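You operate a simulated robot arm through the tools that you are given. There is no shell and no other tool. Be economical: measure what you need, move in short steps, check, and stop when the job is done.

The job below is to be done with a simulated robot arm. You get a single attempt, and the scene is never put back.

## Task
Clear the fault on the coil lift and finish the middle tape band.
Fine: STOP clears it; free the lock, jog till the band just closes, then swing the arm out; leave the height and both knobs.

Only the result counts: the job must be done as asked and must still hold three seconds after the hand-in. Knocking over, shifting, dropping, spilling or breaking anything else fails it.

## Robot
A 6-joint arm with a two-finger gripper, fixed in place. Base frame: the origin is at the foot of the arm, x ahead of it, y to its left, z up. Lengths are in mm, angles in rad, forces in N, time in s.
Its first joint turns from -2.897 to 2.897 rad. Payload 3.43 kg.
The TCP is the grasp point between the finger pads, 20 mm short of the fingertips. In the tool frame z runs along the fingers and y along their closing line. The gripper opens to 190 mm. The gripper's body begins 248 mm behind the TCP.
Orientation is that of the tool frame in the base frame, as a unit quaternion [w, x, y, z]. With the fingers straight down and closing along the base's y, the tool's x points along the base's -x, its y along +y and its z along -z.

## Interface
- The arm moves only by the tool move_arm. Its arguments are lists of equal length, an entry for each row: "linear": the shift along the base's x, y, z in units of 40 mm (1.0 is 40 mm), a list of three; "rotation": the turn, a rotation vector about the base's x, y, z in units of 6 degrees (1.0 is 6 degrees), a list of three; "grip": the gripper command, from -1 (fully open) to 1 (shut), values between in proportion. In form: {"linear": [[tx, ty, tz], ...], "rotation": [[ax, ay, az], ...], "grip": [grip, ...]}. A call has 1 to 12 rows; each row shifts and turns the commanded pose from where the row before left it. A call with a number of a shift or a turn outside -1 to 1 is refused whole. A row lasts 0.2 s, in which the tool goes at most 50 mm and 0.15 rad; a call with a longer step from one row to the next is refused whole, and so is a gripper value outside its range. Where a pose cannot be reached the arm comes as near as it can. A force on the tool above 50 N (or 10 N above the force at the start of the call, whichever is more), or a blocked arm, ends the call early, and 0.2 s more pass. The fingers move at their own pace (about 153 mm/s each) and stop on an object; they squeeze with about 35 N. The grip force told is the motor's: it shows also when the fingers shut on nothing. Time passes only in rows, and 0.2 s behind the last, so rows that do not move let the fingers close. It gives the time, the measured TCP pose, the force on the tool (base axes), the opening and the grip force at its end, in the units of the frame above (readings bear some noise), with the torque about the TCP (base axes, N m) and any sound that the robot's microphone picked up.
- Cameras (640 x 400 px; columns grow to the right, rows downward): "scene" is fixed at [394.6, 653.8, 1418.3]; the picture's right is [-0.66, -0.75, 0.00], its down [-0.39, 0.34, -0.86] and it looks along [0.64, -0.57, -0.52] (base axes); focal length 262 px, centre (320, 200). "wrist" rides on the gripper at [70, -8, -288] in the tool frame; the picture's right is [0.12, 0.99, 0.00], its down [-0.96, 0.11, -0.25] and it looks along [-0.25, 0.03, 0.97] (tool axes); focal length 261 px, centre (320, 200). There is no depth. A picture from a camera that has moved, and an enlarged one, comes with that camera's place and axes in the base frame and with its lens. The place of the scene camera against the robot may be out by one fixed shift of up to 18 mm in any direction.
- capture(camera): a new picture of that camera. No time passes.
- raise_lower(by): slides the trunk up (or, below 0, down) by that many mm; the arm rides with it, the base frame stays. It gives what a move gives, with no picture.
- zoom(camera, box): a new picture of the part [left, top, right, bottom] of that camera's present view, enlarged. No time passes.
- close_job(): hands the job in; it is judged then, once.

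Work in short steps. Places have to be worked out from the pictures, the camera data and where the tool is seen: move nearer, look again, correct. Check each grasp and each placing, and mend what went wrong. You have 120 turns and 84 pictures in all, those below and enlarged ones among them. Open the gripper and draw the arm clear of the work before you hand the job in, unless the task says otherwise; then end with one line.

The tools are called after ">>>" by a JSON object that holds its "fn" and its "kwargs". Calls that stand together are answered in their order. move_arm: Moves the arm, as the interface text tells. Its arguments: {"type":"object","properties":{"linear":{"type":"array","items":{"type":"array","items":{"type":"number"}}},"rotation":{"type":"array","items":{"type":"array","items":{"type":"number"}}},"grip":{"type":"array","items":{"type":"number"}}},"required":["linear","rotation","grip"]} The other tools are called the same way: raise_lower (by) slides the trunk up or down; capture (camera) takes a picture; zoom (camera, box) takes an enlarged picture of a part of a camera's view; close_job () hands the job in.

At the start:

```text
t: 0.0
eef_pos: [642.1, 298.1, 1280.5]
tool_rot: [0.0, 0.001, 1.0, 0.0]
ft_force: [-0.3, 0.1, 0.4]
ft_torque: [0.0, -0.02, -0.01]
gripper_width: 189.8
finger_force: 0.1
trunk travel left (down, up): [-325.0, 115.0]
```

scene: 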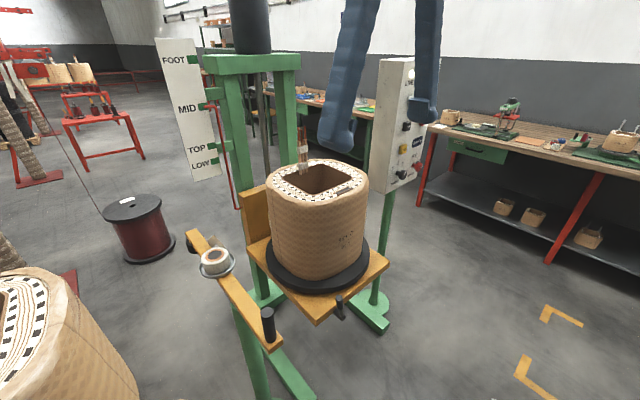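
wrist: 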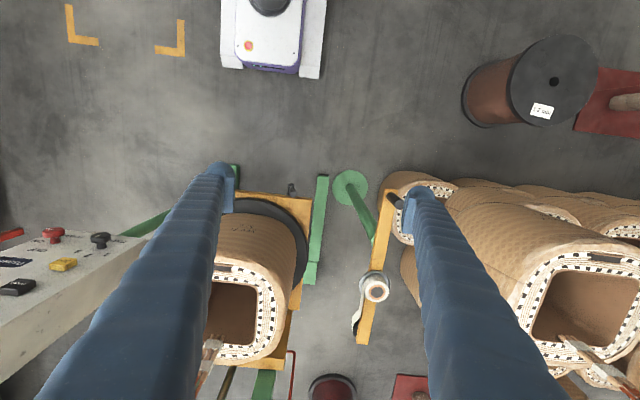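

The scene shows a coil lift with a control box at right, a scale plate at left, and an orange swing arm with tape roll. I look closer at each before moving.

>>> {"fn": "zoom", "kwargs": {"camera": "scene", "box": [350, 40, 450, 220]}}

>>> {"fn": "zoom", "kwargs": {"camera": "scene", "box": [150, 30, 310, 220]}}

>>> {"fn": "zoom", "kwargs": {"camera": "scene", "box": [170, 150, 410, 360]}}

>>> {"fn": "zoom", "kwargs": {"camera": "wrist", "box": [0, 200, 140, 360]}}

```text
2.22 times, centred on (400, 130) of scene
camera zoom: at [394.6, 653.8, 1418.3], right [-0.66, -0.75, 0.0], down [-0.39, 0.34, -0.86], along [0.64, -0.57, -0.52], focal length 581 px, centre (142, 356)
```

zoom: 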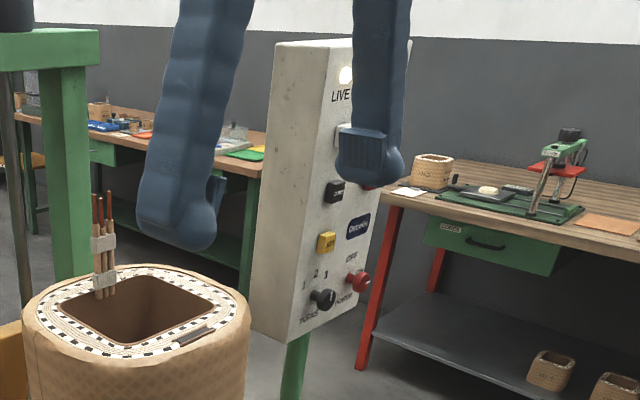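

```text
2.11 times, centred on (230, 125) of scene
camera zoom: at [394.6, 653.8, 1418.3], right [-0.66, -0.75, 0.0], down [-0.39, 0.34, -0.86], along [0.64, -0.57, -0.52], focal length 551 px, centre (510, 358)
```

zoom: 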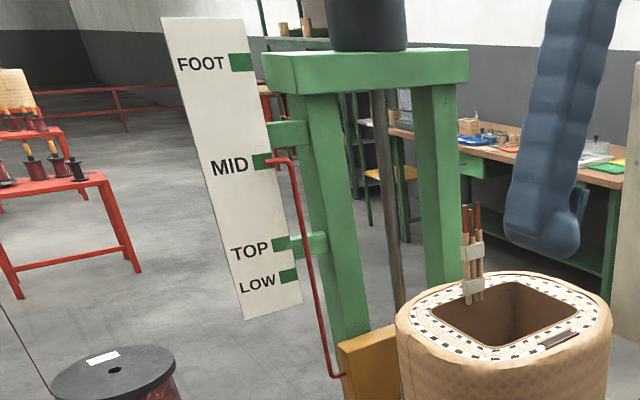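

```text
1.90 times, centred on (290, 255) of scene
camera zoom: at [394.6, 653.8, 1418.3], right [-0.66, -0.75, 0.0], down [-0.39, 0.34, -0.86], along [0.64, -0.57, -0.52], focal length 498 px, centre (377, 95)
```

zoom: 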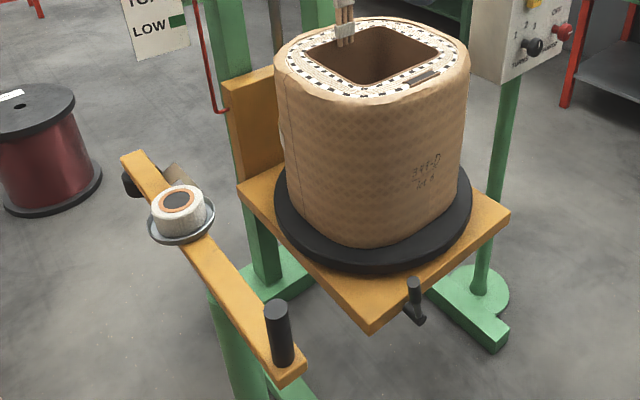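

```text
2.50 times, centred on (70, 280) of wrist
camera zoom: at [572.1, 290.5, 1568.4], right [-0.12, 0.99, 0.0], down [0.96, 0.11, 0.25], along [0.25, 0.03, -0.97], focal length 652 px, centre (945, 0)
```

zoom: 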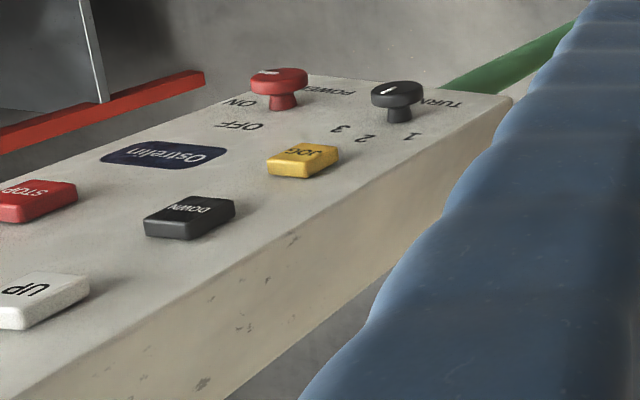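

Estimates: coil centre about (975,146), top z about 1040; panel face about (850,-140,1110), facing the robot; tape arm grip about (724,507,910). I turn the tool toward the panel (horizontal, shut fingers) from a safe distance to look.

>>> {"fn": "move_arm", "kwargs": {"linear": [[-0.3, -0.83, -0.1], [-0.3, -0.83, -0.1], [-0.3, -0.83, -0.1], [-0.3, -0.83, -0.1], [-0.3, -0.83, -0.1], [-0.3, -0.83, -0.1], [-0.3, -0.83, -0.1], [-0.3, -0.83, -0.1], [-0.3, -0.83, -0.1], [-0.3, -0.83, -0.1], [-0.3, -0.83, -0.1], [-0.3, -0.83, -0.1]], "rotation": [[0, -1, 0], [0, -1, 0], [0, -1, 0], [0, -1, 0], [0, -1, 0], [0, -1, 0], [0, -1, 0], [0, -1, 0], [0, -1, 0], [0, -1, 0], [0, -1, 0], [0, -1, 0]], "grip": [1, 1, 1, 1, 1, 1, 1, 1, 1, 1, 1, 1]}}

>>> {"fn": "capture", "kwargs": {"camera": "wrist"}}

>>> {"fn": "capture", "kwargs": {"camera": "scene"}}

```text
t: 2.6
eef_pos: [761.8, 41.1, 1414.9]
tool_rot: [0.584, 0.017, 0.811, -0.01]
ft_force: [-0.9, -1.1, 0.7]
ft_torque: [0.06, 0.02, 0.14]
gripper_width: 0.0
finger_force: 34.5
out of reach, approached as far as the arm can: row 7, 8, 9, 10, 11, 12
trunk travel left (down, up): [-325.0, 115.0]
```

```text
77 pictures are left
camera wrist: at [466.3, 44.4, 1439.7], right [0.0, 0.99, -0.11], down [0.07, 0.11, 0.99], along [1.0, -0.01, -0.07], focal length 261 px, centre (320, 200)
```

wrist: 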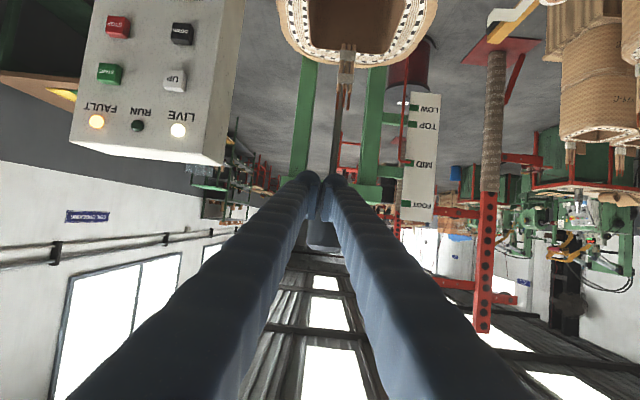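

```text
76 pictures are left
```

scene: 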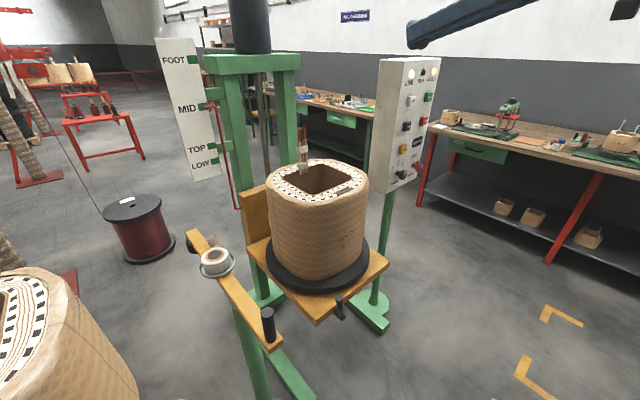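

The pose was at the arm's inner/upper limit; the panel shows FAULT lit amber and the rest. I lower the trunk so horizontal pointing is easier, then look again.

>>> {"fn": "raise_lower", "kwargs": {"by": -200}}

>>> {"fn": "capture", "kwargs": {"camera": "wrist"}}

>>> {"fn": "zoom", "kwargs": {"camera": "scene", "box": [360, 50, 450, 200]}}

```text
t: 4.8
eef_pos: [759.9, 41.4, 1216.3]
tool_rot: [0.584, 0.018, 0.811, -0.011]
ft_force: [-0.9, 0.7, -1.0]
ft_torque: [-0.01, -0.01, 0.02]
gripper_width: 0.1
finger_force: 35.1
trunk travel left (down, up): [-125.0, 315.0]
```

```text
75 pictures are left
camera wrist: at [465.2, 45.4, 1240.4], right [0.0, 0.99, -0.11], down [0.08, 0.11, 0.99], along [1.0, -0.01, -0.07], focal length 261 px, centre (320, 200)
```

wrist: 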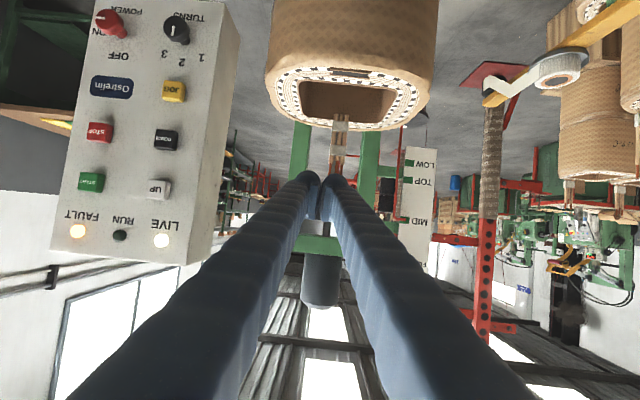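

```text
2.67 times, centred on (405, 125) of scene
camera zoom: at [394.6, 653.8, 1418.3], right [-0.66, -0.75, 0.0], down [-0.39, 0.34, -0.86], along [0.64, -0.57, -0.52], focal length 697 px, centre (93, 400)
```

zoom: 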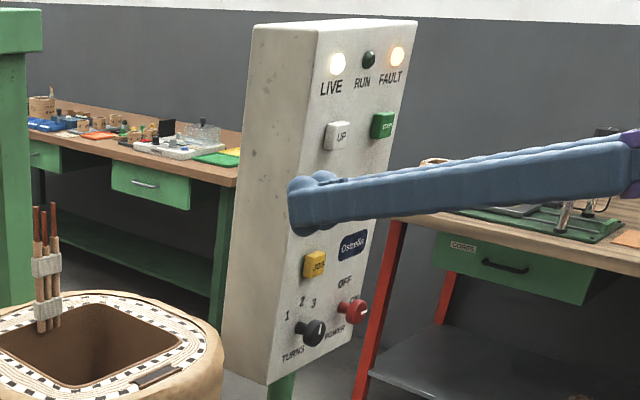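

Triangulating the two wrist views puts the panel face at x≈933 with STOP ≈(933,-371,1127) and JOG ≈(920,-245,1040); coil ≈(1065,75). I zoom on the tape roll and the scene lock to understand the tape and lock.

>>> {"fn": "zoom", "kwargs": {"camera": "wrist", "box": [440, 0, 640, 125]}}

>>> {"fn": "zoom", "kwargs": {"camera": "scene", "box": [180, 225, 290, 365]}}

>>> {"fn": "zoom", "kwargs": {"camera": "scene", "box": [260, 180, 400, 330]}}

>>> {"fn": "zoom", "kwargs": {"camera": "wrist", "box": [50, 0, 250, 125]}}

```text
3.20 times, centred on (540, 62) of wrist
camera zoom: at [465.2, 45.4, 1240.4], right [0.0, 0.99, -0.11], down [0.08, 0.11, 0.99], along [1.0, -0.01, -0.07], focal length 834 px, centre (-384, 640)
```

zoom: 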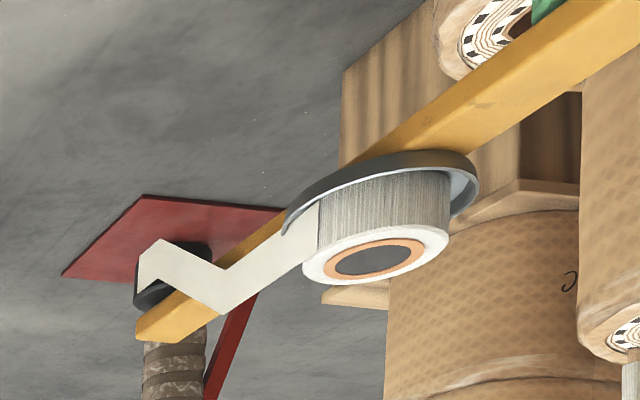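

```text
2.86 times, centred on (235, 295) of scene
camera zoom: at [394.6, 653.8, 1418.3], right [-0.66, -0.75, 0.0], down [-0.39, 0.34, -0.86], along [0.64, -0.57, -0.52], focal length 747 px, centre (563, -71)
```

zoom: 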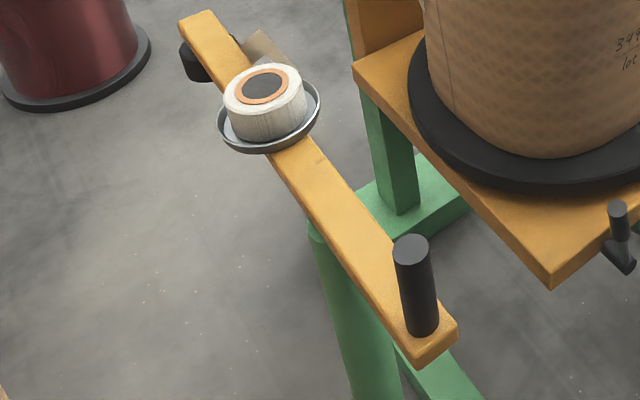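

```text
2.67 times, centred on (330, 255) of scene
camera zoom: at [394.6, 653.8, 1418.3], right [-0.66, -0.75, 0.0], down [-0.39, 0.34, -0.86], along [0.64, -0.57, -0.52], focal length 697 px, centre (293, 53)
```

zoom: 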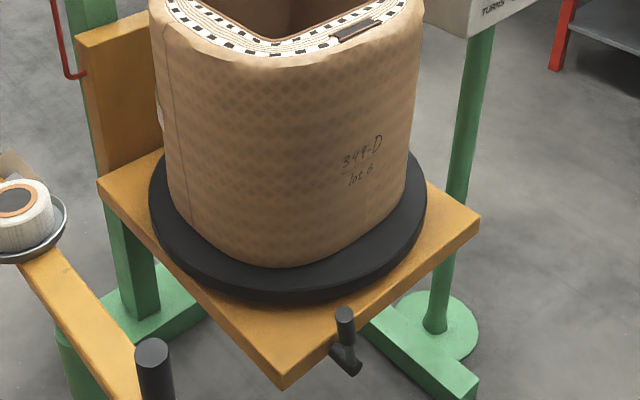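

```text
3.20 times, centred on (150, 62) of wrist
camera zoom: at [465.2, 45.4, 1240.4], right [0.0, 0.99, -0.11], down [0.08, 0.11, 0.99], along [1.0, -0.01, -0.07], focal length 834 px, centre (864, 640)
```

zoom: 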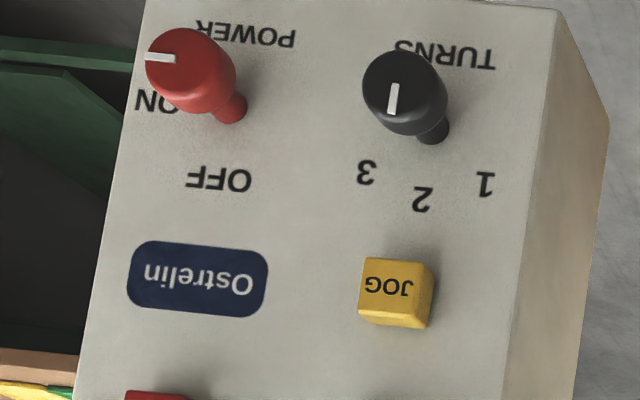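

Tape goes from the roll on the arm to a roller at its far end. I move to the left and yaw towards the coil to see its left/back side and any started band.

>>> {"fn": "move_arm", "kwargs": {"linear": [[-0.07, 0.88, -0.3], [-0.07, 0.88, -0.3], [-0.07, 0.88, -0.3], [-0.07, 0.88, -0.3], [-0.07, 0.88, -0.3], [-0.07, 0.88, -0.3], [-0.07, 0.88, -0.3], [-0.07, 0.88, -0.3]], "rotation": [[0, 0, -1], [0, 0, -1], [0, 0, -1], [0, 0, -1], [0, 0, -1], [0, 0, -1], [0, 0, 0], [0, 0, 0]], "grip": [1, 1, 1, 1, 1, 1, 1, 1]}}

>>> {"fn": "capture", "kwargs": {"camera": "wrist"}}

```text
t: 6.6
eef_pos: [737.7, 322.8, 1122.0]
tool_rot: [0.553, 0.268, 0.766, -0.19]
ft_force: [0.2, -1.4, 0.1]
ft_torque: [0.01, 0.01, 0.04]
gripper_width: 0.0
finger_force: 34.7
trunk travel left (down, up): [-125.0, 315.0]
```

```text
69 pictures are left
camera wrist: at [501.6, 500.1, 1146.1], right [0.59, 0.8, -0.11], down [0.12, 0.04, 0.99], along [0.8, -0.6, -0.07], focal length 261 px, centre (320, 200)
```

wrist: 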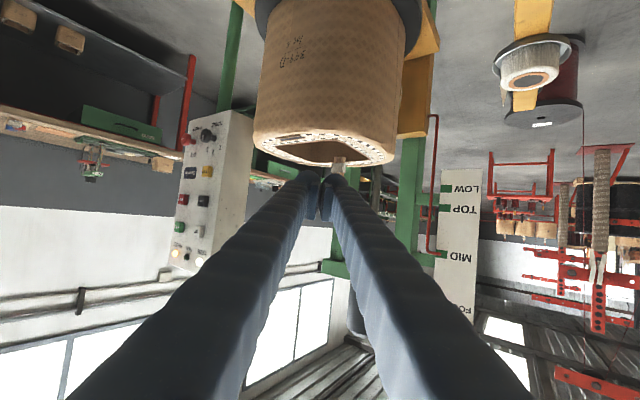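

No band on the front/left; the band must be at the back or low. I pitch down and swing further left to see the far-left side.

>>> {"fn": "move_arm", "kwargs": {"linear": [[0, 0.9, 0.3], [0, 0.9, 0.3], [0, 0.9, 0.3], [0, 0.9, 0.3], [0, 0.9, 0.3], [0, 0.9, 0.3]], "rotation": [[0.59, 0.8, 0], [0.59, 0.8, 0], [0.59, 0.8, 0], [0, 0, -1], [0, 0, -1], [0, 0, -1]], "grip": [1, 1, 1, 1, 1, 1]}}

>>> {"fn": "capture", "kwargs": {"camera": "wrist"}}

```text
t: 8.0
eef_pos: [727.9, 524.7, 1173.3]
tool_rot: [0.394, 0.412, 0.788, -0.233]
ft_force: [2.1, 5.8, 5.8]
ft_torque: [0.39, 1.07, -1.03]
gripper_width: 0.0
finger_force: 34.0
out of reach, approached as far as the arm can: row 6
trunk travel left (down, up): [-125.0, 315.0]
```

```text
68 pictures are left
camera wrist: at [571.9, 752.1, 1284.0], right [0.78, 0.61, -0.14], down [0.33, -0.21, 0.92], along [0.53, -0.77, -0.36], focal length 261 px, centre (320, 200)
```

wrist: 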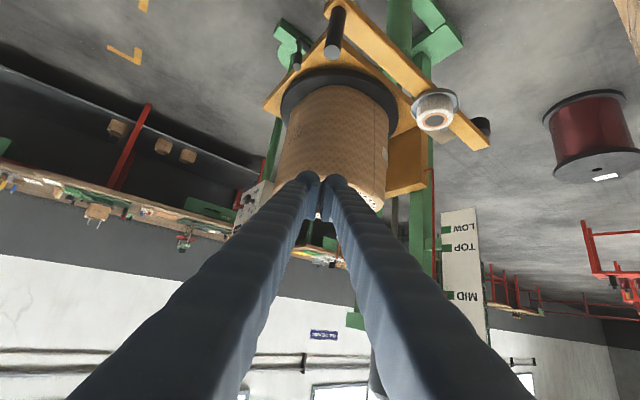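

>>> {"fn": "zoom", "kwargs": {"camera": "wrist", "box": [250, 0, 510, 220]}}

>>> {"fn": "zoom", "kwargs": {"camera": "wrist", "box": [350, 80, 450, 220]}}

```text
1.82 times, centred on (380, 110) of wrist
camera zoom: at [571.9, 752.1, 1284.0], right [0.78, 0.61, -0.14], down [0.33, -0.21, 0.92], along [0.53, -0.77, -0.36], focal length 474 px, centre (211, 364)
```

zoom: 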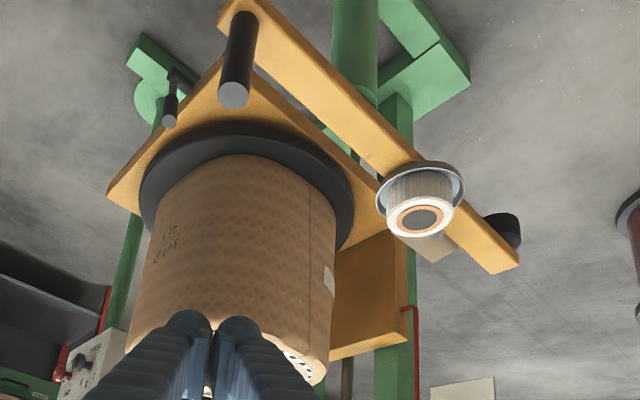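

```text
2.86 times, centred on (400, 150) of wrist
camera zoom: at [571.9, 752.1, 1284.0], right [0.78, 0.61, -0.14], down [0.33, -0.21, 0.92], along [0.53, -0.77, -0.36], focal length 745 px, centre (91, 343)
```

zoom: 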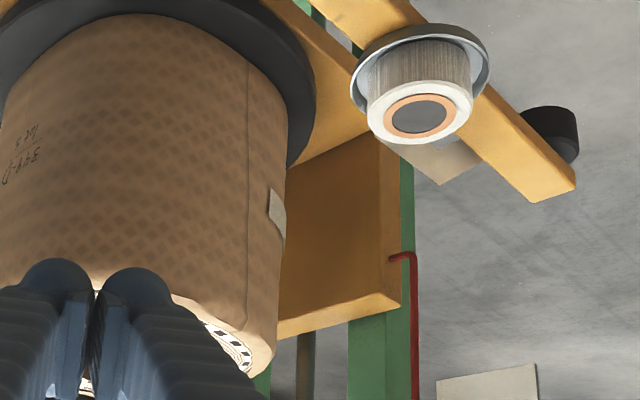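

A band end is visible mid-height on the coil's left-back side, and the tape at the arm's roller looks loose. I zoom harder on both to understand.

>>> {"fn": "zoom", "kwargs": {"camera": "wrist", "box": [395, 80, 495, 160]}}

>>> {"fn": "zoom", "kwargs": {"camera": "wrist", "box": [360, 130, 410, 170]}}

>>> {"fn": "zoom", "kwargs": {"camera": "scene", "box": [170, 200, 290, 275]}}

```text
5.00 times, centred on (445, 120) of wrist
camera zoom: at [571.9, 752.1, 1284.0], right [0.78, 0.61, -0.14], down [0.33, -0.21, 0.92], along [0.53, -0.77, -0.36], focal length 1303 px, centre (-305, 600)
```

zoom: 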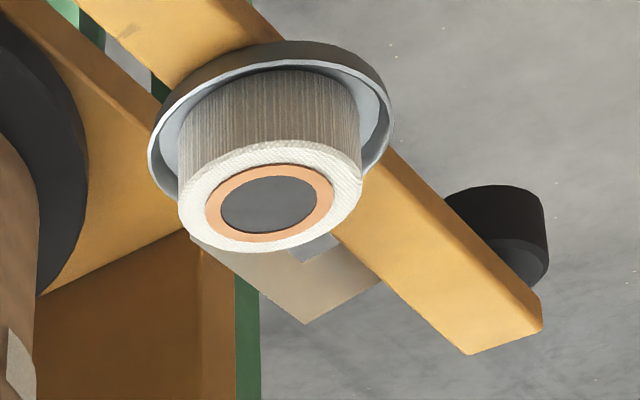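

```text
10.00 times, centred on (385, 150) of wrist
camera zoom: at [571.9, 752.1, 1284.0], right [0.78, 0.61, -0.14], down [0.33, -0.21, 0.92], along [0.53, -0.77, -0.36], focal length 2606 px, centre (-330, 700)
```

zoom: 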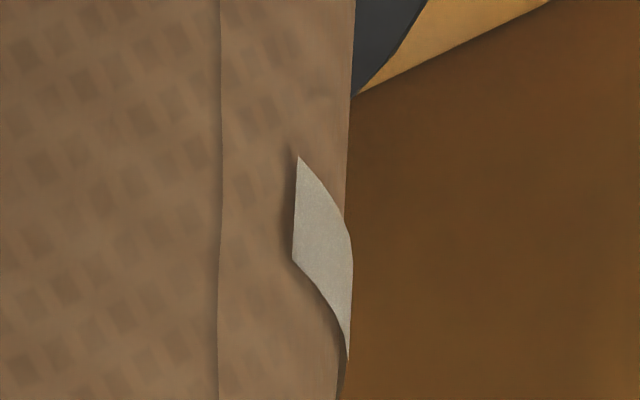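

```text
5.33 times, centred on (230, 238) of scene
camera zoom: at [394.6, 653.8, 1418.3], right [-0.66, -0.75, 0.0], down [-0.39, 0.34, -0.86], along [0.64, -0.57, -0.52], focal length 1395 px, centre (800, 0)
```

zoom: 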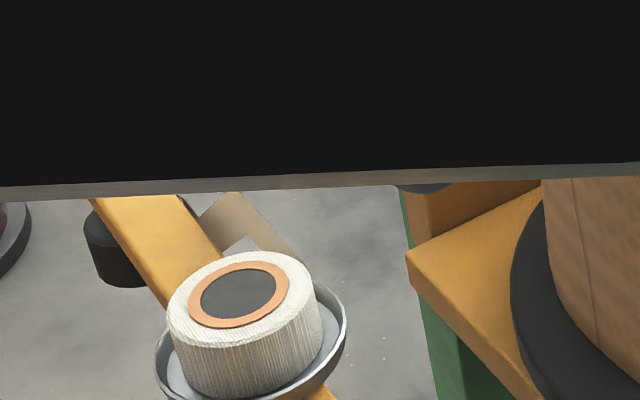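

The tape arm stands out from the coil with its roller below its tip; the coil's band end is at its left-back. First the STOP button: I move across to the panel with the tool levelled.

>>> {"fn": "move_arm", "kwargs": {"linear": [[0.03, -0.93, -0.03], [0.03, -0.93, -0.03], [0.03, -0.93, -0.03], [0.03, -0.93, -0.03], [0.03, -0.93, -0.03], [0.03, -0.93, -0.03], [0.03, -0.93, -0.03], [0.03, -0.93, -0.03], [0.03, -0.93, -0.03], [0.03, -0.93, -0.03], [0.03, -0.93, -0.03], [0.03, -0.93, -0.03]], "rotation": [[-0.214, -0.47, 0.769], [-0.214, -0.47, 0.769], [-0.214, -0.47, 0.769], [-0.214, -0.47, 0.769], [-0.214, -0.47, 0.769], [-0.214, -0.47, 0.769], [-0.214, -0.47, 0.769], [-0.214, -0.47, 0.769], [-0.214, -0.47, 0.769], [-0.214, -0.47, 0.769], [-0.214, -0.47, 0.769], [-0.214, -0.47, 0.769]], "grip": [1, 1, 1, 1, 1, 1, 1, 1, 1, 1, 1, 1]}}

>>> {"fn": "capture", "kwargs": {"camera": "wrist"}}

```text
t: 10.6
eef_pos: [784.6, 146.0, 1262.1]
tool_rot: [0.689, 0.007, 0.724, -0.007]
ft_force: [0.8, 0.7, 1.2]
ft_torque: [0.02, -0.08, -0.19]
gripper_width: 0.1
finger_force: 34.3
out of reach, approached as far as the arm can: row 10, 11, 12
trunk travel left (down, up): [-125.0, 315.0]
```

```text
62 pictures are left
camera wrist: at [494.6, 143.8, 1205.3], right [0.01, 0.99, -0.12], down [-0.2, 0.12, 0.97], along [0.98, 0.01, 0.2], focal length 261 px, centre (320, 200)
```

wrist: 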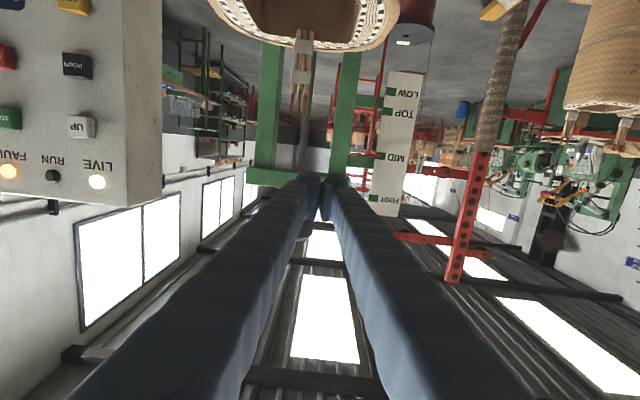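

The reach limit is near the axis; further right it frees up. I continue to in front of STOP at z≈1130.

>>> {"fn": "move_arm", "kwargs": {"linear": [[0, -1, 0], [0, -1, 0], [0, -1, 0], [0, -1, 0], [0, -1, 0], [0, -1, -0.5], [0, -1, -0.5], [0, -1, -0.5], [0, -1, -0.5], [0, -1, -0.5], [0, -1, -0.5], [0, -1, -0.5]], "rotation": [[0, 0, 0], [0, 0, 0], [0, 0, 0], [0, 0, 0], [0, 0, 0], [0, 0, 0], [0, 0, 0], [0, 0, 0], [0, 0, 0], [0, 0, 0], [0, 0, 0], [0, 0, 0]], "grip": [1, 1, 1, 1, 1, 1, 1, 1, 1, 1, 1, 1]}}

>>> {"fn": "capture", "kwargs": {"camera": "wrist"}}

```text
t: 13.2
eef_pos: [812.2, -27.0, 1244.8]
tool_rot: [0.675, 0.04, 0.733, -0.073]
ft_force: [1.5, 0.0, 0.0]
ft_torque: [0.03, -0.03, 0.01]
gripper_width: 0.2
finger_force: 34.6
out of reach, approached as far as the arm can: row 1, 2, 3, 4, 5, 6, 7, 8, 9, 10, 11, 12
trunk travel left (down, up): [-125.0, 315.0]
```

```text
61 pictures are left
camera wrist: at [521.1, 7.8, 1198.6], right [0.14, 0.97, -0.17], down [-0.14, 0.19, 0.97], along [0.98, -0.12, 0.17], focal length 261 px, centre (320, 200)
```

wrist: 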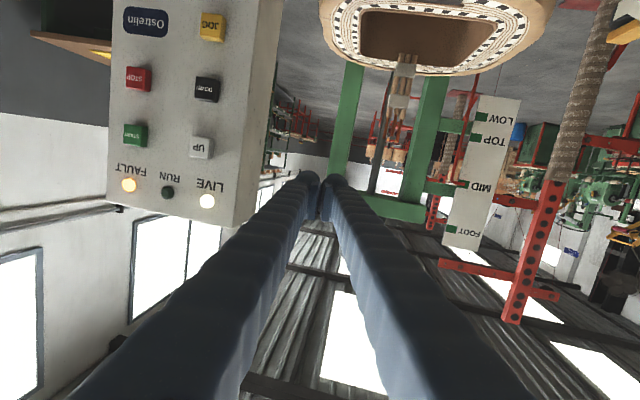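

Exactly horizontal is hard here, so I'll use a 30° downward pitch for pressing. I pitch down and shift right.

>>> {"fn": "move_arm", "kwargs": {"linear": [[0, -0.6, 0], [0, -0.6, 0], [0, -0.6, 0], [0, -0.6, 0], [0, -0.6, 0], [0, -1, -0.5], [0, -1, -0.5], [0, -1, -0.5]], "rotation": [[0, 1, 0], [0, 1, 0], [0, 1, 0], [0, 1, 0], [0, 1, 0], [0, 0, -0.7], [0, 0, -0.7], [0, 0, 0]], "grip": [1, 1, 1, 1, 1, 1, 1, 1]}}

>>> {"fn": "capture", "kwargs": {"camera": "wrist"}}

```text
t: 15.0
eef_pos: [810.9, -210.6, 1188.0]
tool_rot: [0.459, 0.082, 0.879, -0.099]
ft_force: [-0.2, 1.0, 0.6]
ft_torque: [-0.09, -0.01, -0.17]
gripper_width: 0.0
finger_force: 33.9
out of reach, approached as far as the arm can: row 1, 2, 3, 8
trunk travel left (down, up): [-125.0, 315.0]
```

```text
60 pictures are left
camera wrist: at [541.4, -141.2, 1291.4], right [0.17, 0.97, -0.2], down [0.38, 0.12, 0.92], along [0.91, -0.23, -0.34], focal length 261 px, centre (320, 200)
```

wrist: 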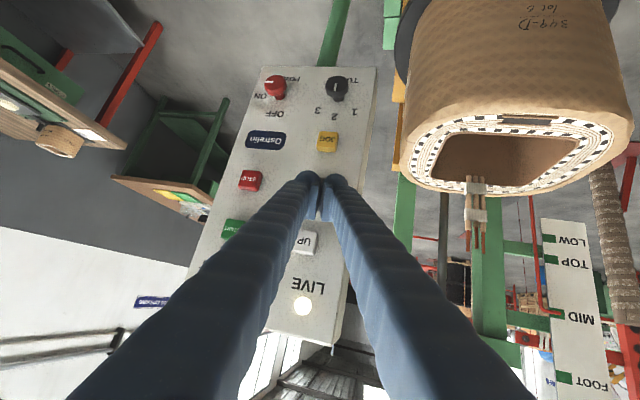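

STOP re-measures at (933,-375,1124), JOG at (933,-248,1029). I go to a point ~45 mm in front of STOP.

>>> {"fn": "move_arm", "kwargs": {"linear": [[0.25, -0.78, -0.33], [0.25, -0.78, -0.33], [0.25, -0.78, -0.33], [0.25, -0.78, -0.33], [0.25, -0.78, -0.33]], "rotation": [[0, 0, 0], [0, 0, 0], [0, 0, 0], [0, 0, 0], [0, 0, 0]], "grip": [1, 1, 1, 1, 1]}}

>>> {"fn": "capture", "kwargs": {"camera": "wrist"}}

>>> {"fn": "zoom", "kwargs": {"camera": "scene", "box": [360, 50, 450, 200]}}

```text
t: 16.2
eef_pos: [876.0, -237.2, 1144.4]
tool_rot: [0.455, 0.087, 0.88, -0.106]
ft_force: [-0.6, 1.1, 1.2]
ft_torque: [-0.03, 0.0, -0.04]
gripper_width: 0.0
finger_force: 34.2
out of reach, approached as far as the arm can: row 1, 2, 3, 4, 5
trunk travel left (down, up): [-125.0, 315.0]
```

```text
59 pictures are left
camera wrist: at [609.2, -164.2, 1249.0], right [0.18, 0.96, -0.21], down [0.38, 0.12, 0.92], along [0.91, -0.24, -0.35], focal length 261 px, centre (320, 200)
```

wrist: 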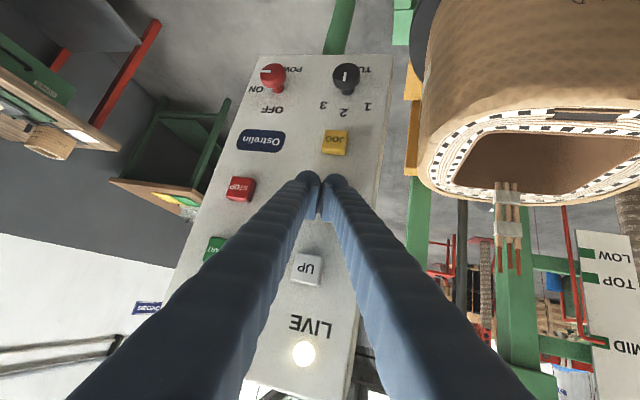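

```text
2.67 times, centred on (405, 125) of scene
camera zoom: at [394.6, 653.8, 1418.3], right [-0.66, -0.75, 0.0], down [-0.39, 0.34, -0.86], along [0.64, -0.57, -0.52], focal length 697 px, centre (93, 400)
```

zoom: 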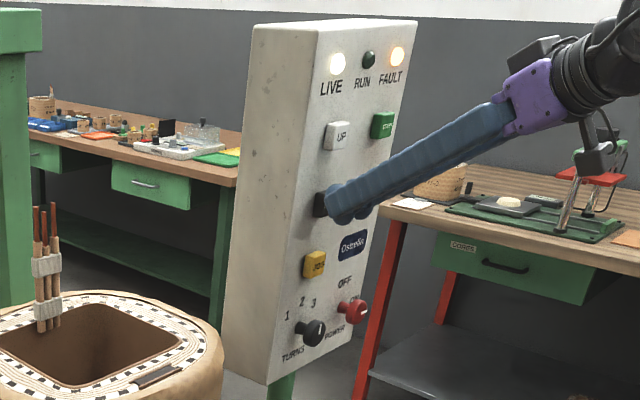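

The -y travel stops near azimuth -15°, while x and z moved; this looks like a joint limit in the current arm posture. I look at the whole scene to see the arm's links.

>>> {"fn": "capture", "kwargs": {"camera": "scene"}}

```text
57 pictures are left
```

scene: 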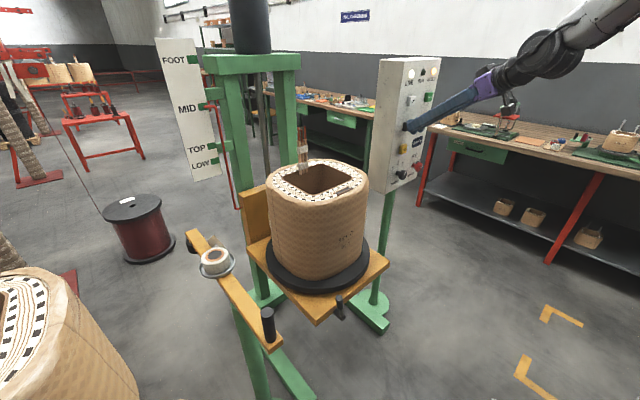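

I back off from the DOWN button and test whether yawing toward -y frees the sideways travel.

>>> {"fn": "move_arm", "kwargs": {"linear": [[-1, 0, 0.3], [-0.8, 0, 0], [0, 0, 0], [0, 0, 0], [0, 0, 0], [0, 0, 0], [0, 0, 0]], "rotation": [[0, 0, 0], [0, 0, -1], [0, 0, -1], [0, 0, -1], [0, 0, -1], [0, 0, -1], [0, 0, 0]], "grip": [1, 1, 1, 1, 1, 1, 1]}}

>>> {"fn": "move_arm", "kwargs": {"linear": [[0, -1, 0], [0, -1, 0], [0, -1, 0], [0, 0, 0]], "rotation": [[0, 0, 0], [0, 0, 0], [0, 0, 0], [0, 0, 0]], "grip": [1, 1, 1, 1]}}

```text
t: 17.8
eef_pos: [809.2, -223.2, 1162.1]
tool_rot: [0.423, 0.304, 0.827, -0.21]
ft_force: [-0.4, -0.3, -0.5]
ft_torque: [-0.03, 0.01, -0.04]
gripper_width: 0.0
finger_force: 34.2
out of reach, approached as far as the arm can: row 1
trunk travel left (down, up): [-125.0, 315.0]
```

```text
t: 18.8
eef_pos: [808.5, -344.1, 1160.6]
tool_rot: [0.422, 0.304, 0.828, -0.21]
ft_force: [-0.5, 0.0, 0.2]
ft_torque: [0.01, 0.0, 0.03]
gripper_width: 0.1
finger_force: 34.1
trunk travel left (down, up): [-125.0, 315.0]
```

Yaw frees it; TCP is now at y=-344. I yaw back a little to reduce obliqueness and look.

>>> {"fn": "move_arm", "kwargs": {"linear": [[0, -0.3, -0.3], [0, 0, 0], [0, 0, 0]], "rotation": [[0, 0, 1], [0, 0, 1], [0, 0, 0]], "grip": [1, 1, 1]}}

>>> {"fn": "capture", "kwargs": {"camera": "wrist"}}

```text
t: 19.6
eef_pos: [809.4, -355.2, 1148.2]
tool_rot: [0.441, 0.216, 0.855, -0.164]
ft_force: [-0.6, -0.1, -0.3]
ft_torque: [0.06, -0.01, 0.07]
gripper_width: 0.0
finger_force: 34.8
trunk travel left (down, up): [-125.0, 315.0]
```

```text
56 pictures are left
camera wrist: at [571.5, -211.2, 1250.9], right [0.45, 0.87, -0.19], down [0.39, 0.0, 0.92], along [0.81, -0.49, -0.34], focal length 261 px, centre (320, 200)
```

wrist: 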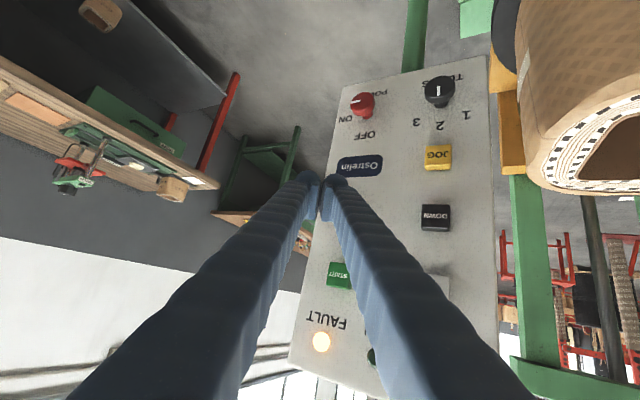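

STOP is hidden behind the fingertips, as predicted (projects to ~(349,216)). I approach to ~20 mm in front of it.

>>> {"fn": "move_arm", "kwargs": {"linear": [[0.85, -0.22, -0.34], [0.85, -0.22, -0.34], [0, 0, 0]], "rotation": [[0, 0, 0], [0, 0, 0], [0, 0, 0]], "grip": [1, 1, 1]}}

>>> {"fn": "zoom", "kwargs": {"camera": "scene", "box": [370, 50, 450, 190]}}

>>> {"fn": "zoom", "kwargs": {"camera": "wrist", "box": [260, 120, 420, 220]}}

```text
t: 20.4
eef_pos: [878.1, -373.8, 1122.4]
tool_rot: [0.442, 0.217, 0.855, -0.165]
ft_force: [1.2, 0.0, -0.7]
ft_torque: [0.01, -0.03, 0.0]
gripper_width: 0.0
finger_force: 34.5
trunk travel left (down, up): [-125.0, 315.0]
```

```text
2.86 times, centred on (410, 120) of scene
camera zoom: at [394.6, 653.8, 1418.3], right [-0.66, -0.75, 0.0], down [-0.39, 0.34, -0.86], along [0.64, -0.57, -0.52], focal length 747 px, centre (63, 429)
```

zoom: 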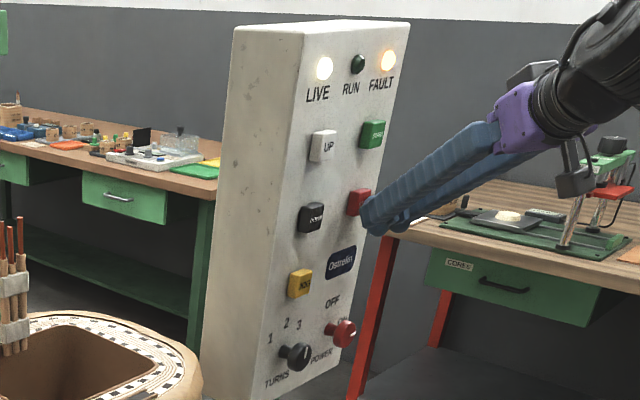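

```text
4.00 times, centred on (340, 170) of wrist
camera zoom: at [640.1, -228.5, 1224.2], right [0.45, 0.87, -0.19], down [0.39, 0.0, 0.92], along [0.81, -0.49, -0.34], focal length 1043 px, centre (240, 320)
```

zoom: 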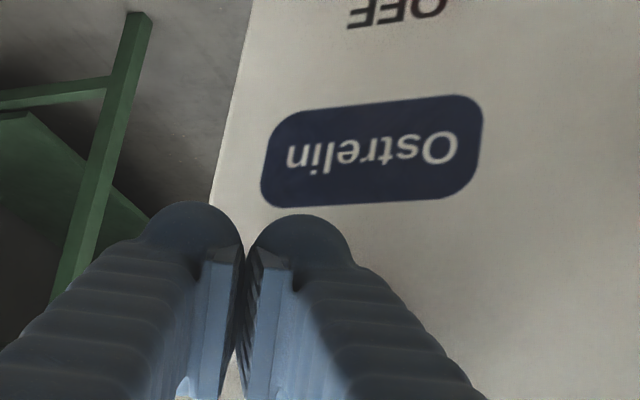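

The tips sit just in front of STOP. I push in +x in small rows.

>>> {"fn": "move_arm", "kwargs": {"linear": [[0.2, 0, 0.1], [0.15, 0, 0], [0.15, 0, 0], [0.15, 0, 0], [0.1, 0, 0]], "rotation": [[0, 0, 0], [0, 0, 0], [0, 0, 0], [0, 0, 0], [0, 0, 0]], "grip": [1, 1, 1, 1, 1]}}

>>> {"fn": "zoom", "kwargs": {"camera": "scene", "box": [370, 50, 450, 190]}}

```text
t: 21.3
eef_pos: [890.7, -373.3, 1125.7]
tool_rot: [0.44, 0.218, 0.856, -0.164]
ft_force: [-20.4, -0.4, -8.1]
ft_torque: [-0.34, -1.37, 1.09]
gripper_width: 0.1
finger_force: 34.3
trunk travel left (down, up): [-125.0, 315.0]
heard: click
stopped in row 4: the force on the tool passed its limit at 54 N (the readings are from after the stop); the commanded pose is now the measured one
```

```text
2.86 times, centred on (410, 120) of scene
camera zoom: at [394.6, 653.8, 1418.3], right [-0.66, -0.75, 0.0], down [-0.39, 0.34, -0.86], along [0.64, -0.57, -0.52], focal length 747 px, centre (63, 429)
```

zoom: 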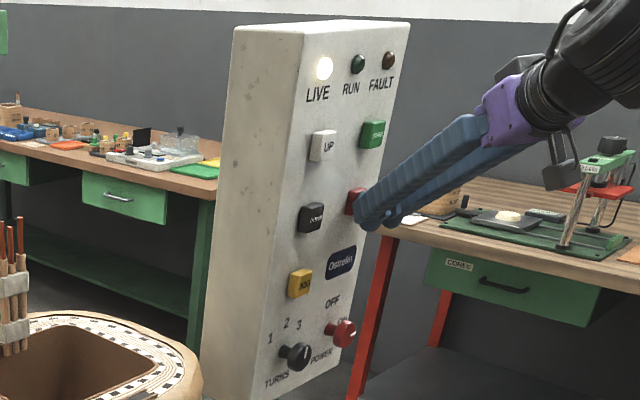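

FAULT lamp is out (click heard). I retreat, swing left with yaw back to 0, heading over the lock handle (est. (790,209,620)).

>>> {"fn": "move_arm", "kwargs": {"linear": [[-1, 0, 0.2], [-1, 0, 0.2], [-0.3, 1, 0], [-0.3, 1, 0], [-0.3, 1, 0], [-0.3, 1, 0], [0, 1, 0], [0, 1, 0], [0, 1, -0.3], [0, 1, -0.3], [0, 1, -0.3], [0, 1, -0.3]], "rotation": [[0, 0, 0], [0, 0, 0], [0, 0, 1], [0, 0, 1], [0, 0, 1], [0, 0, 1], [0, 0, 1], [0, 0, 1], [0, 1, 0], [0, 1, 0], [0, 0, 0], [0, 0, 0]], "grip": [1, 1, 1, 1, 1, 1, 1, 1, 1, 1, 1, 1]}}

>>> {"fn": "move_arm", "kwargs": {"linear": [[0, 0.9, -0.6], [0, 0.9, -0.6], [0, 0.9, -0.6], [0, 0.9, -0.6], [0, 0, -1], [0, 0, -1], [0, 0, -1]], "rotation": [[0, 0, 0], [0, 0, 0], [0, 0, 0], [0, 0, 0], [0, 0, 0], [0, 0, 0], [0, 0, 0]], "grip": [1, 1, 1, 1, 1, 1, 1]}}

>>> {"fn": "capture", "kwargs": {"camera": "wrist"}}

```text
t: 23.9
eef_pos: [803.3, 17.7, 1141.4]
tool_rot: [0.369, -0.069, 0.922, -0.099]
ft_force: [-1.4, -0.5, -1.9]
ft_torque: [-0.1, -0.52, -0.1]
gripper_width: 0.0
finger_force: 34.3
out of reach, approached as far as the arm can: row 4, 5, 6, 7, 8, 10
trunk travel left (down, up): [-125.0, 315.0]
```

```text
t: 25.5
eef_pos: [793.4, 165.7, 914.0]
tool_rot: [0.36, -0.005, 0.93, -0.07]
ft_force: [-0.8, 0.6, 0.0]
ft_torque: [0.03, -0.01, 0.06]
gripper_width: 0.0
finger_force: 34.1
trunk travel left (down, up): [-125.0, 315.0]
```

```text
52 pictures are left
camera wrist: at [547.4, 189.1, 1077.4], right [-0.05, 0.98, -0.21], down [0.55, 0.2, 0.81], along [0.83, -0.08, -0.55], focal length 261 px, centre (320, 200)
```

wrist: 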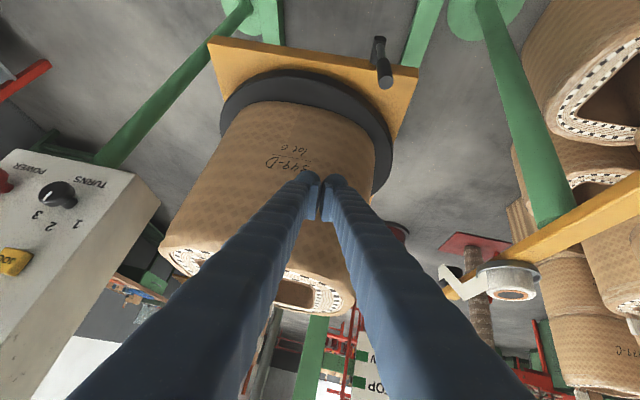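

The lock confirms at ≈(790,210,620). I zoom onto it to see its shape.

>>> {"fn": "zoom", "kwargs": {"camera": "wrist", "box": [340, 20, 430, 110]}}

>>> {"fn": "zoom", "kwargs": {"camera": "wrist", "box": [420, 150, 640, 320]}}

>>> {"fn": "zoom", "kwargs": {"camera": "scene", "box": [315, 285, 365, 325]}}

```text
4.44 times, centred on (385, 65) of wrist
camera zoom: at [547.4, 189.1, 1077.4], right [-0.05, 0.98, -0.21], down [0.55, 0.2, 0.81], along [0.83, -0.08, -0.55], focal length 1158 px, centre (31, 800)
```

zoom: 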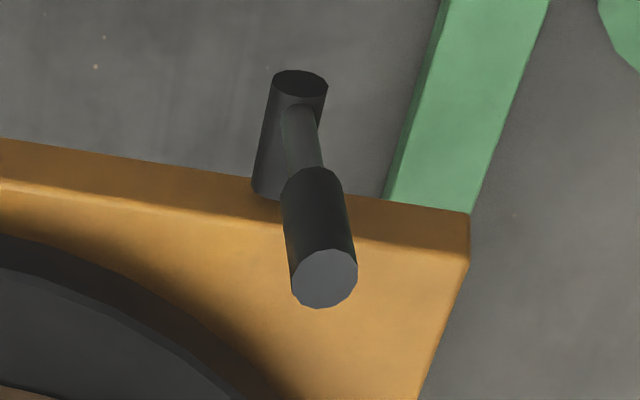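

```text
2.35 times, centred on (530, 235) of wrist
camera zoom: at [547.4, 189.1, 1077.4], right [-0.05, 0.98, -0.21], down [0.55, 0.2, 0.81], along [0.83, -0.08, -0.55], focal length 613 px, centre (-174, 118)
```

zoom: 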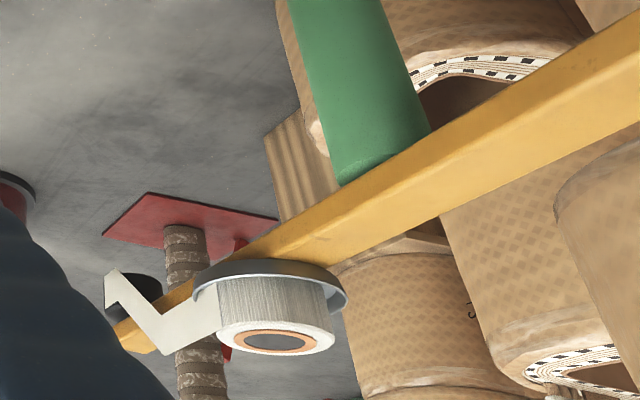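

```text
10.00 times, centred on (340, 305) of scene
camera zoom: at [394.6, 653.8, 1418.3], right [-0.66, -0.75, 0.0], down [-0.39, 0.34, -0.86], along [0.64, -0.57, -0.52], focal length 2615 px, centre (120, -850)
```

zoom: 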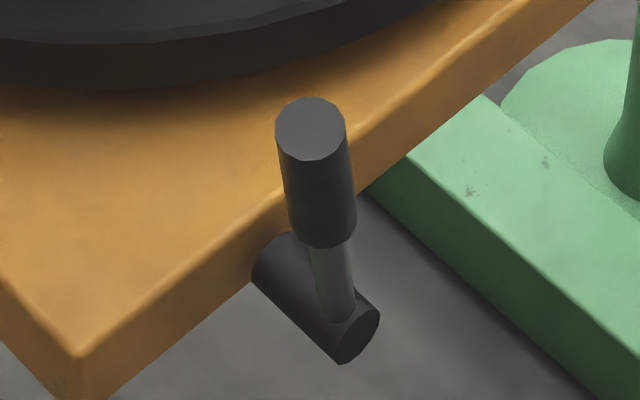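

The lock is a lever on a horizontal hub (hub ≈(772,200,562), knob top ≈(782,222,681)), leaning slightly to +y. I bring the shut fingers down beside the knob on its +y side.

>>> {"fn": "move_arm", "kwargs": {"linear": [[-0.16, 0.7, -0.9], [-0.16, 0.7, -0.9], [-0.16, 0.7, -0.9], [-0.16, 0.75, -0.9], [0, 0, -0.9], [0, 0, -0.9], [0, 0, -0.8], [0, 0, 0]], "rotation": [[0, 0, 0], [0, 0, 0], [0, 0, 0], [0, 0, 0], [0, 0, 0], [0, 0, 0], [0, 0, 0], [0, 0, 0]], "grip": [1, 1, 1, 1, 1, 1, 1, 1]}}

>>> {"fn": "capture", "kwargs": {"camera": "wrist"}}

>>> {"fn": "zoom", "kwargs": {"camera": "scene", "box": [260, 240, 400, 340]}}

```text
t: 27.3
eef_pos: [766.6, 277.4, 666.2]
tool_rot: [0.361, -0.005, 0.93, -0.07]
ft_force: [-0.9, -0.4, 0.2]
ft_torque: [0.01, -0.02, -0.02]
gripper_width: 0.0
finger_force: 33.6
trunk travel left (down, up): [-125.0, 315.0]
```

```text
48 pictures are left
camera wrist: at [521.4, 302.2, 830.1], right [-0.05, 0.98, -0.21], down [0.55, 0.2, 0.81], along [0.83, -0.08, -0.55], focal length 261 px, centre (320, 200)
```

wrist: 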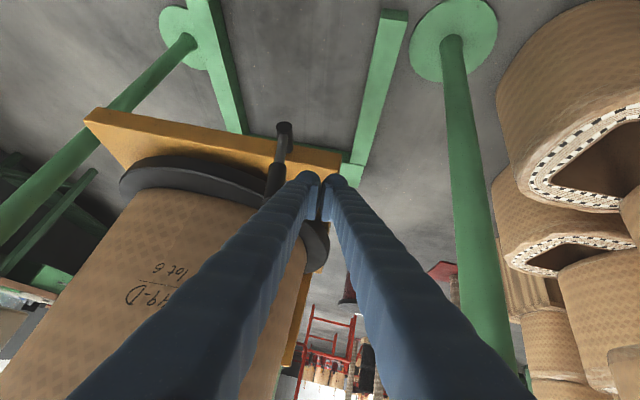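

```text
4.00 times, centred on (330, 290) of scene
camera zoom: at [394.6, 653.8, 1418.3], right [-0.66, -0.75, 0.0], down [-0.39, 0.34, -0.86], along [0.64, -0.57, -0.52], focal length 1046 px, centre (280, -160)
```

zoom: 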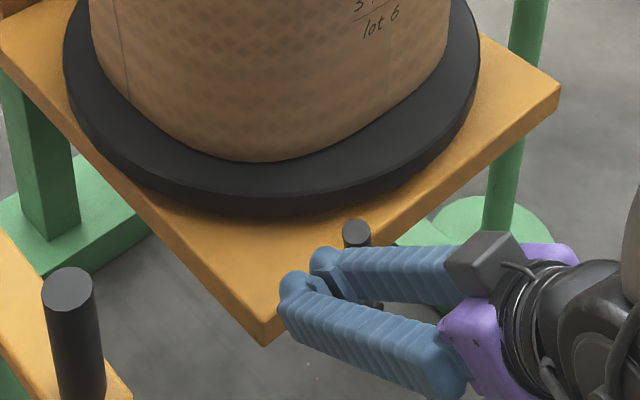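

Fingertips sit just left of the knob. I push gently in -y and watch the force.

>>> {"fn": "move_arm", "kwargs": {"linear": [[0, -0.3, 0], [0, -0.3, 0], [0, -0.3, 0], [0, -0.3, 0], [0, -0.3, 0], [0, -0.3, 0]], "rotation": [[0, 0, 0], [0, 0, 0], [0, 0, 0], [0, 0, 0], [0, 0, 0], [0, 0, 0]], "grip": [1, 1, 1, 1, 1, 1]}}

>>> {"fn": "zoom", "kwargs": {"camera": "wrist", "box": [220, 100, 380, 230]}}

```text
t: 28.0
eef_pos: [766.8, 261.5, 669.3]
tool_rot: [0.362, -0.014, 0.93, -0.065]
ft_force: [-5.9, 15.9, -1.0]
ft_torque: [-0.12, -0.05, 0.04]
gripper_width: 0.0
finger_force: 34.3
trunk travel left (down, up): [-125.0, 315.0]
stopped in row 3: the force on the tool passed its limit at 60 N (the readings are from after the stop); the commanded pose is now the measured one
```

```text
3.08 times, centred on (300, 165) of wrist
camera zoom: at [520.8, 280.8, 832.3], right [-0.07, 0.98, -0.21], down [0.55, 0.21, 0.81], along [0.84, -0.06, -0.55], focal length 802 px, centre (382, 308)
```

zoom: 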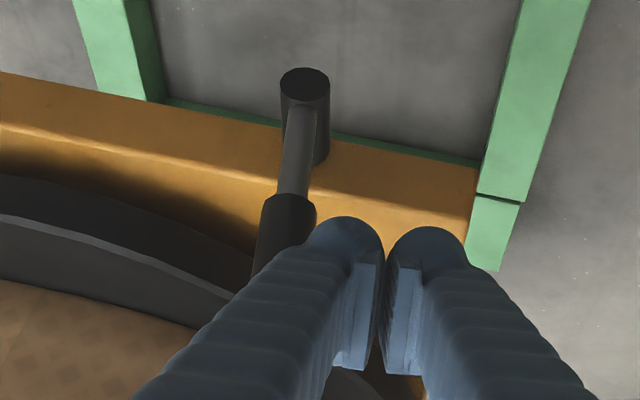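

It is blocked at ~60 N right at contact, so this way is likely the end stop. I lift over and try from the -y side.

>>> {"fn": "move_arm", "kwargs": {"linear": [[0, 0.5, 0], [0, 0, 1], [0, 0, 1], [0, 0, 0.6], [0, -0.9, 0], [0, -0.9, 0], [0, -0.9, 0], [0, -0.45, 0], [0, 0, -0.9], [0, 0, -0.9], [0, 0, -0.8], [0, 0, 0]], "rotation": [[0, 0, 0], [0, 0, 0], [0, 0, 0], [0, 0, 0], [0, 0, 0], [0, 0, 0], [0, 0, 0], [0, 0, 0], [0, 0, 0], [0, 0, 0], [0, 0, 0], [0, 0, 0]], "grip": [1, 1, 1, 1, 1, 1, 1, 1, 1, 1, 1, 1]}}

>>> {"fn": "zoom", "kwargs": {"camera": "wrist", "box": [260, 80, 460, 240]}}

```text
t: 30.6
eef_pos: [773.8, 154.4, 672.3]
tool_rot: [0.359, -0.014, 0.931, -0.071]
ft_force: [1.2, -0.2, -0.1]
ft_torque: [-0.01, 0.0, -0.01]
gripper_width: 0.0
finger_force: 33.8
out of reach, approached as far as the arm can: row 11
trunk travel left (down, up): [-125.0, 315.0]
```

```text
2.50 times, centred on (360, 160) of wrist
camera zoom: at [528.3, 176.4, 837.4], right [-0.06, 0.97, -0.22], down [0.55, 0.22, 0.8], along [0.83, -0.07, -0.55], focal length 652 px, centre (220, 300)
```

zoom: 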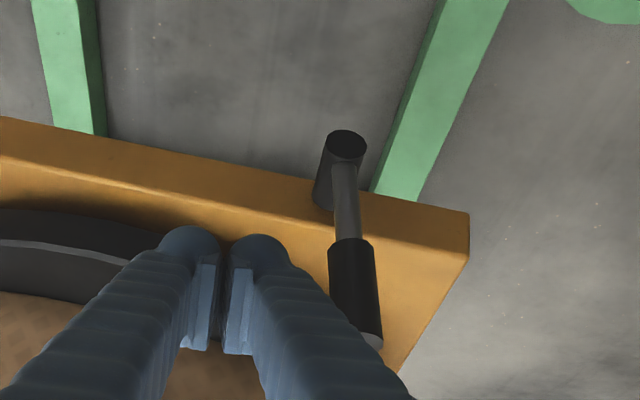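

Lever is to the right of the fingers in view (+y). I push in +y gently.

>>> {"fn": "move_arm", "kwargs": {"linear": [[0, 0.3, 0], [0, 0.3, 0], [0, 0.3, 0], [0, 0.3, 0], [0, 0.3, 0], [0, 0.3, 0], [0, 0.3, 0], [0, 0.3, 0]], "rotation": [[0, 0, 0], [0, 0, 0], [0, 0, 0], [0, 0, 0], [0, 0, 0], [0, 0, 0], [0, 0, 0], [0, 0, 0]], "grip": [1, 1, 1, 1, 1, 1, 1, 1]}}

>>> {"fn": "zoom", "kwargs": {"camera": "wrist", "box": [260, 80, 460, 240]}}

```text
t: 32.4
eef_pos: [773.6, 250.6, 672.4]
tool_rot: [0.361, -0.012, 0.93, -0.066]
ft_force: [0.6, 0.5, 1.3]
ft_torque: [0.04, -0.02, 0.0]
gripper_width: 0.0
finger_force: 34.4
trunk travel left (down, up): [-125.0, 315.0]
```

```text
2.50 times, centred on (360, 160) of wrist
camera zoom: at [528.2, 271.0, 836.3], right [-0.06, 0.98, -0.21], down [0.55, 0.21, 0.81], along [0.84, -0.06, -0.55], focal length 652 px, centre (220, 300)
```

zoom: 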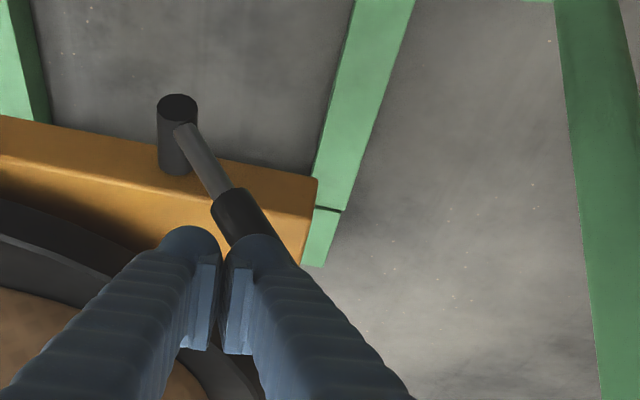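

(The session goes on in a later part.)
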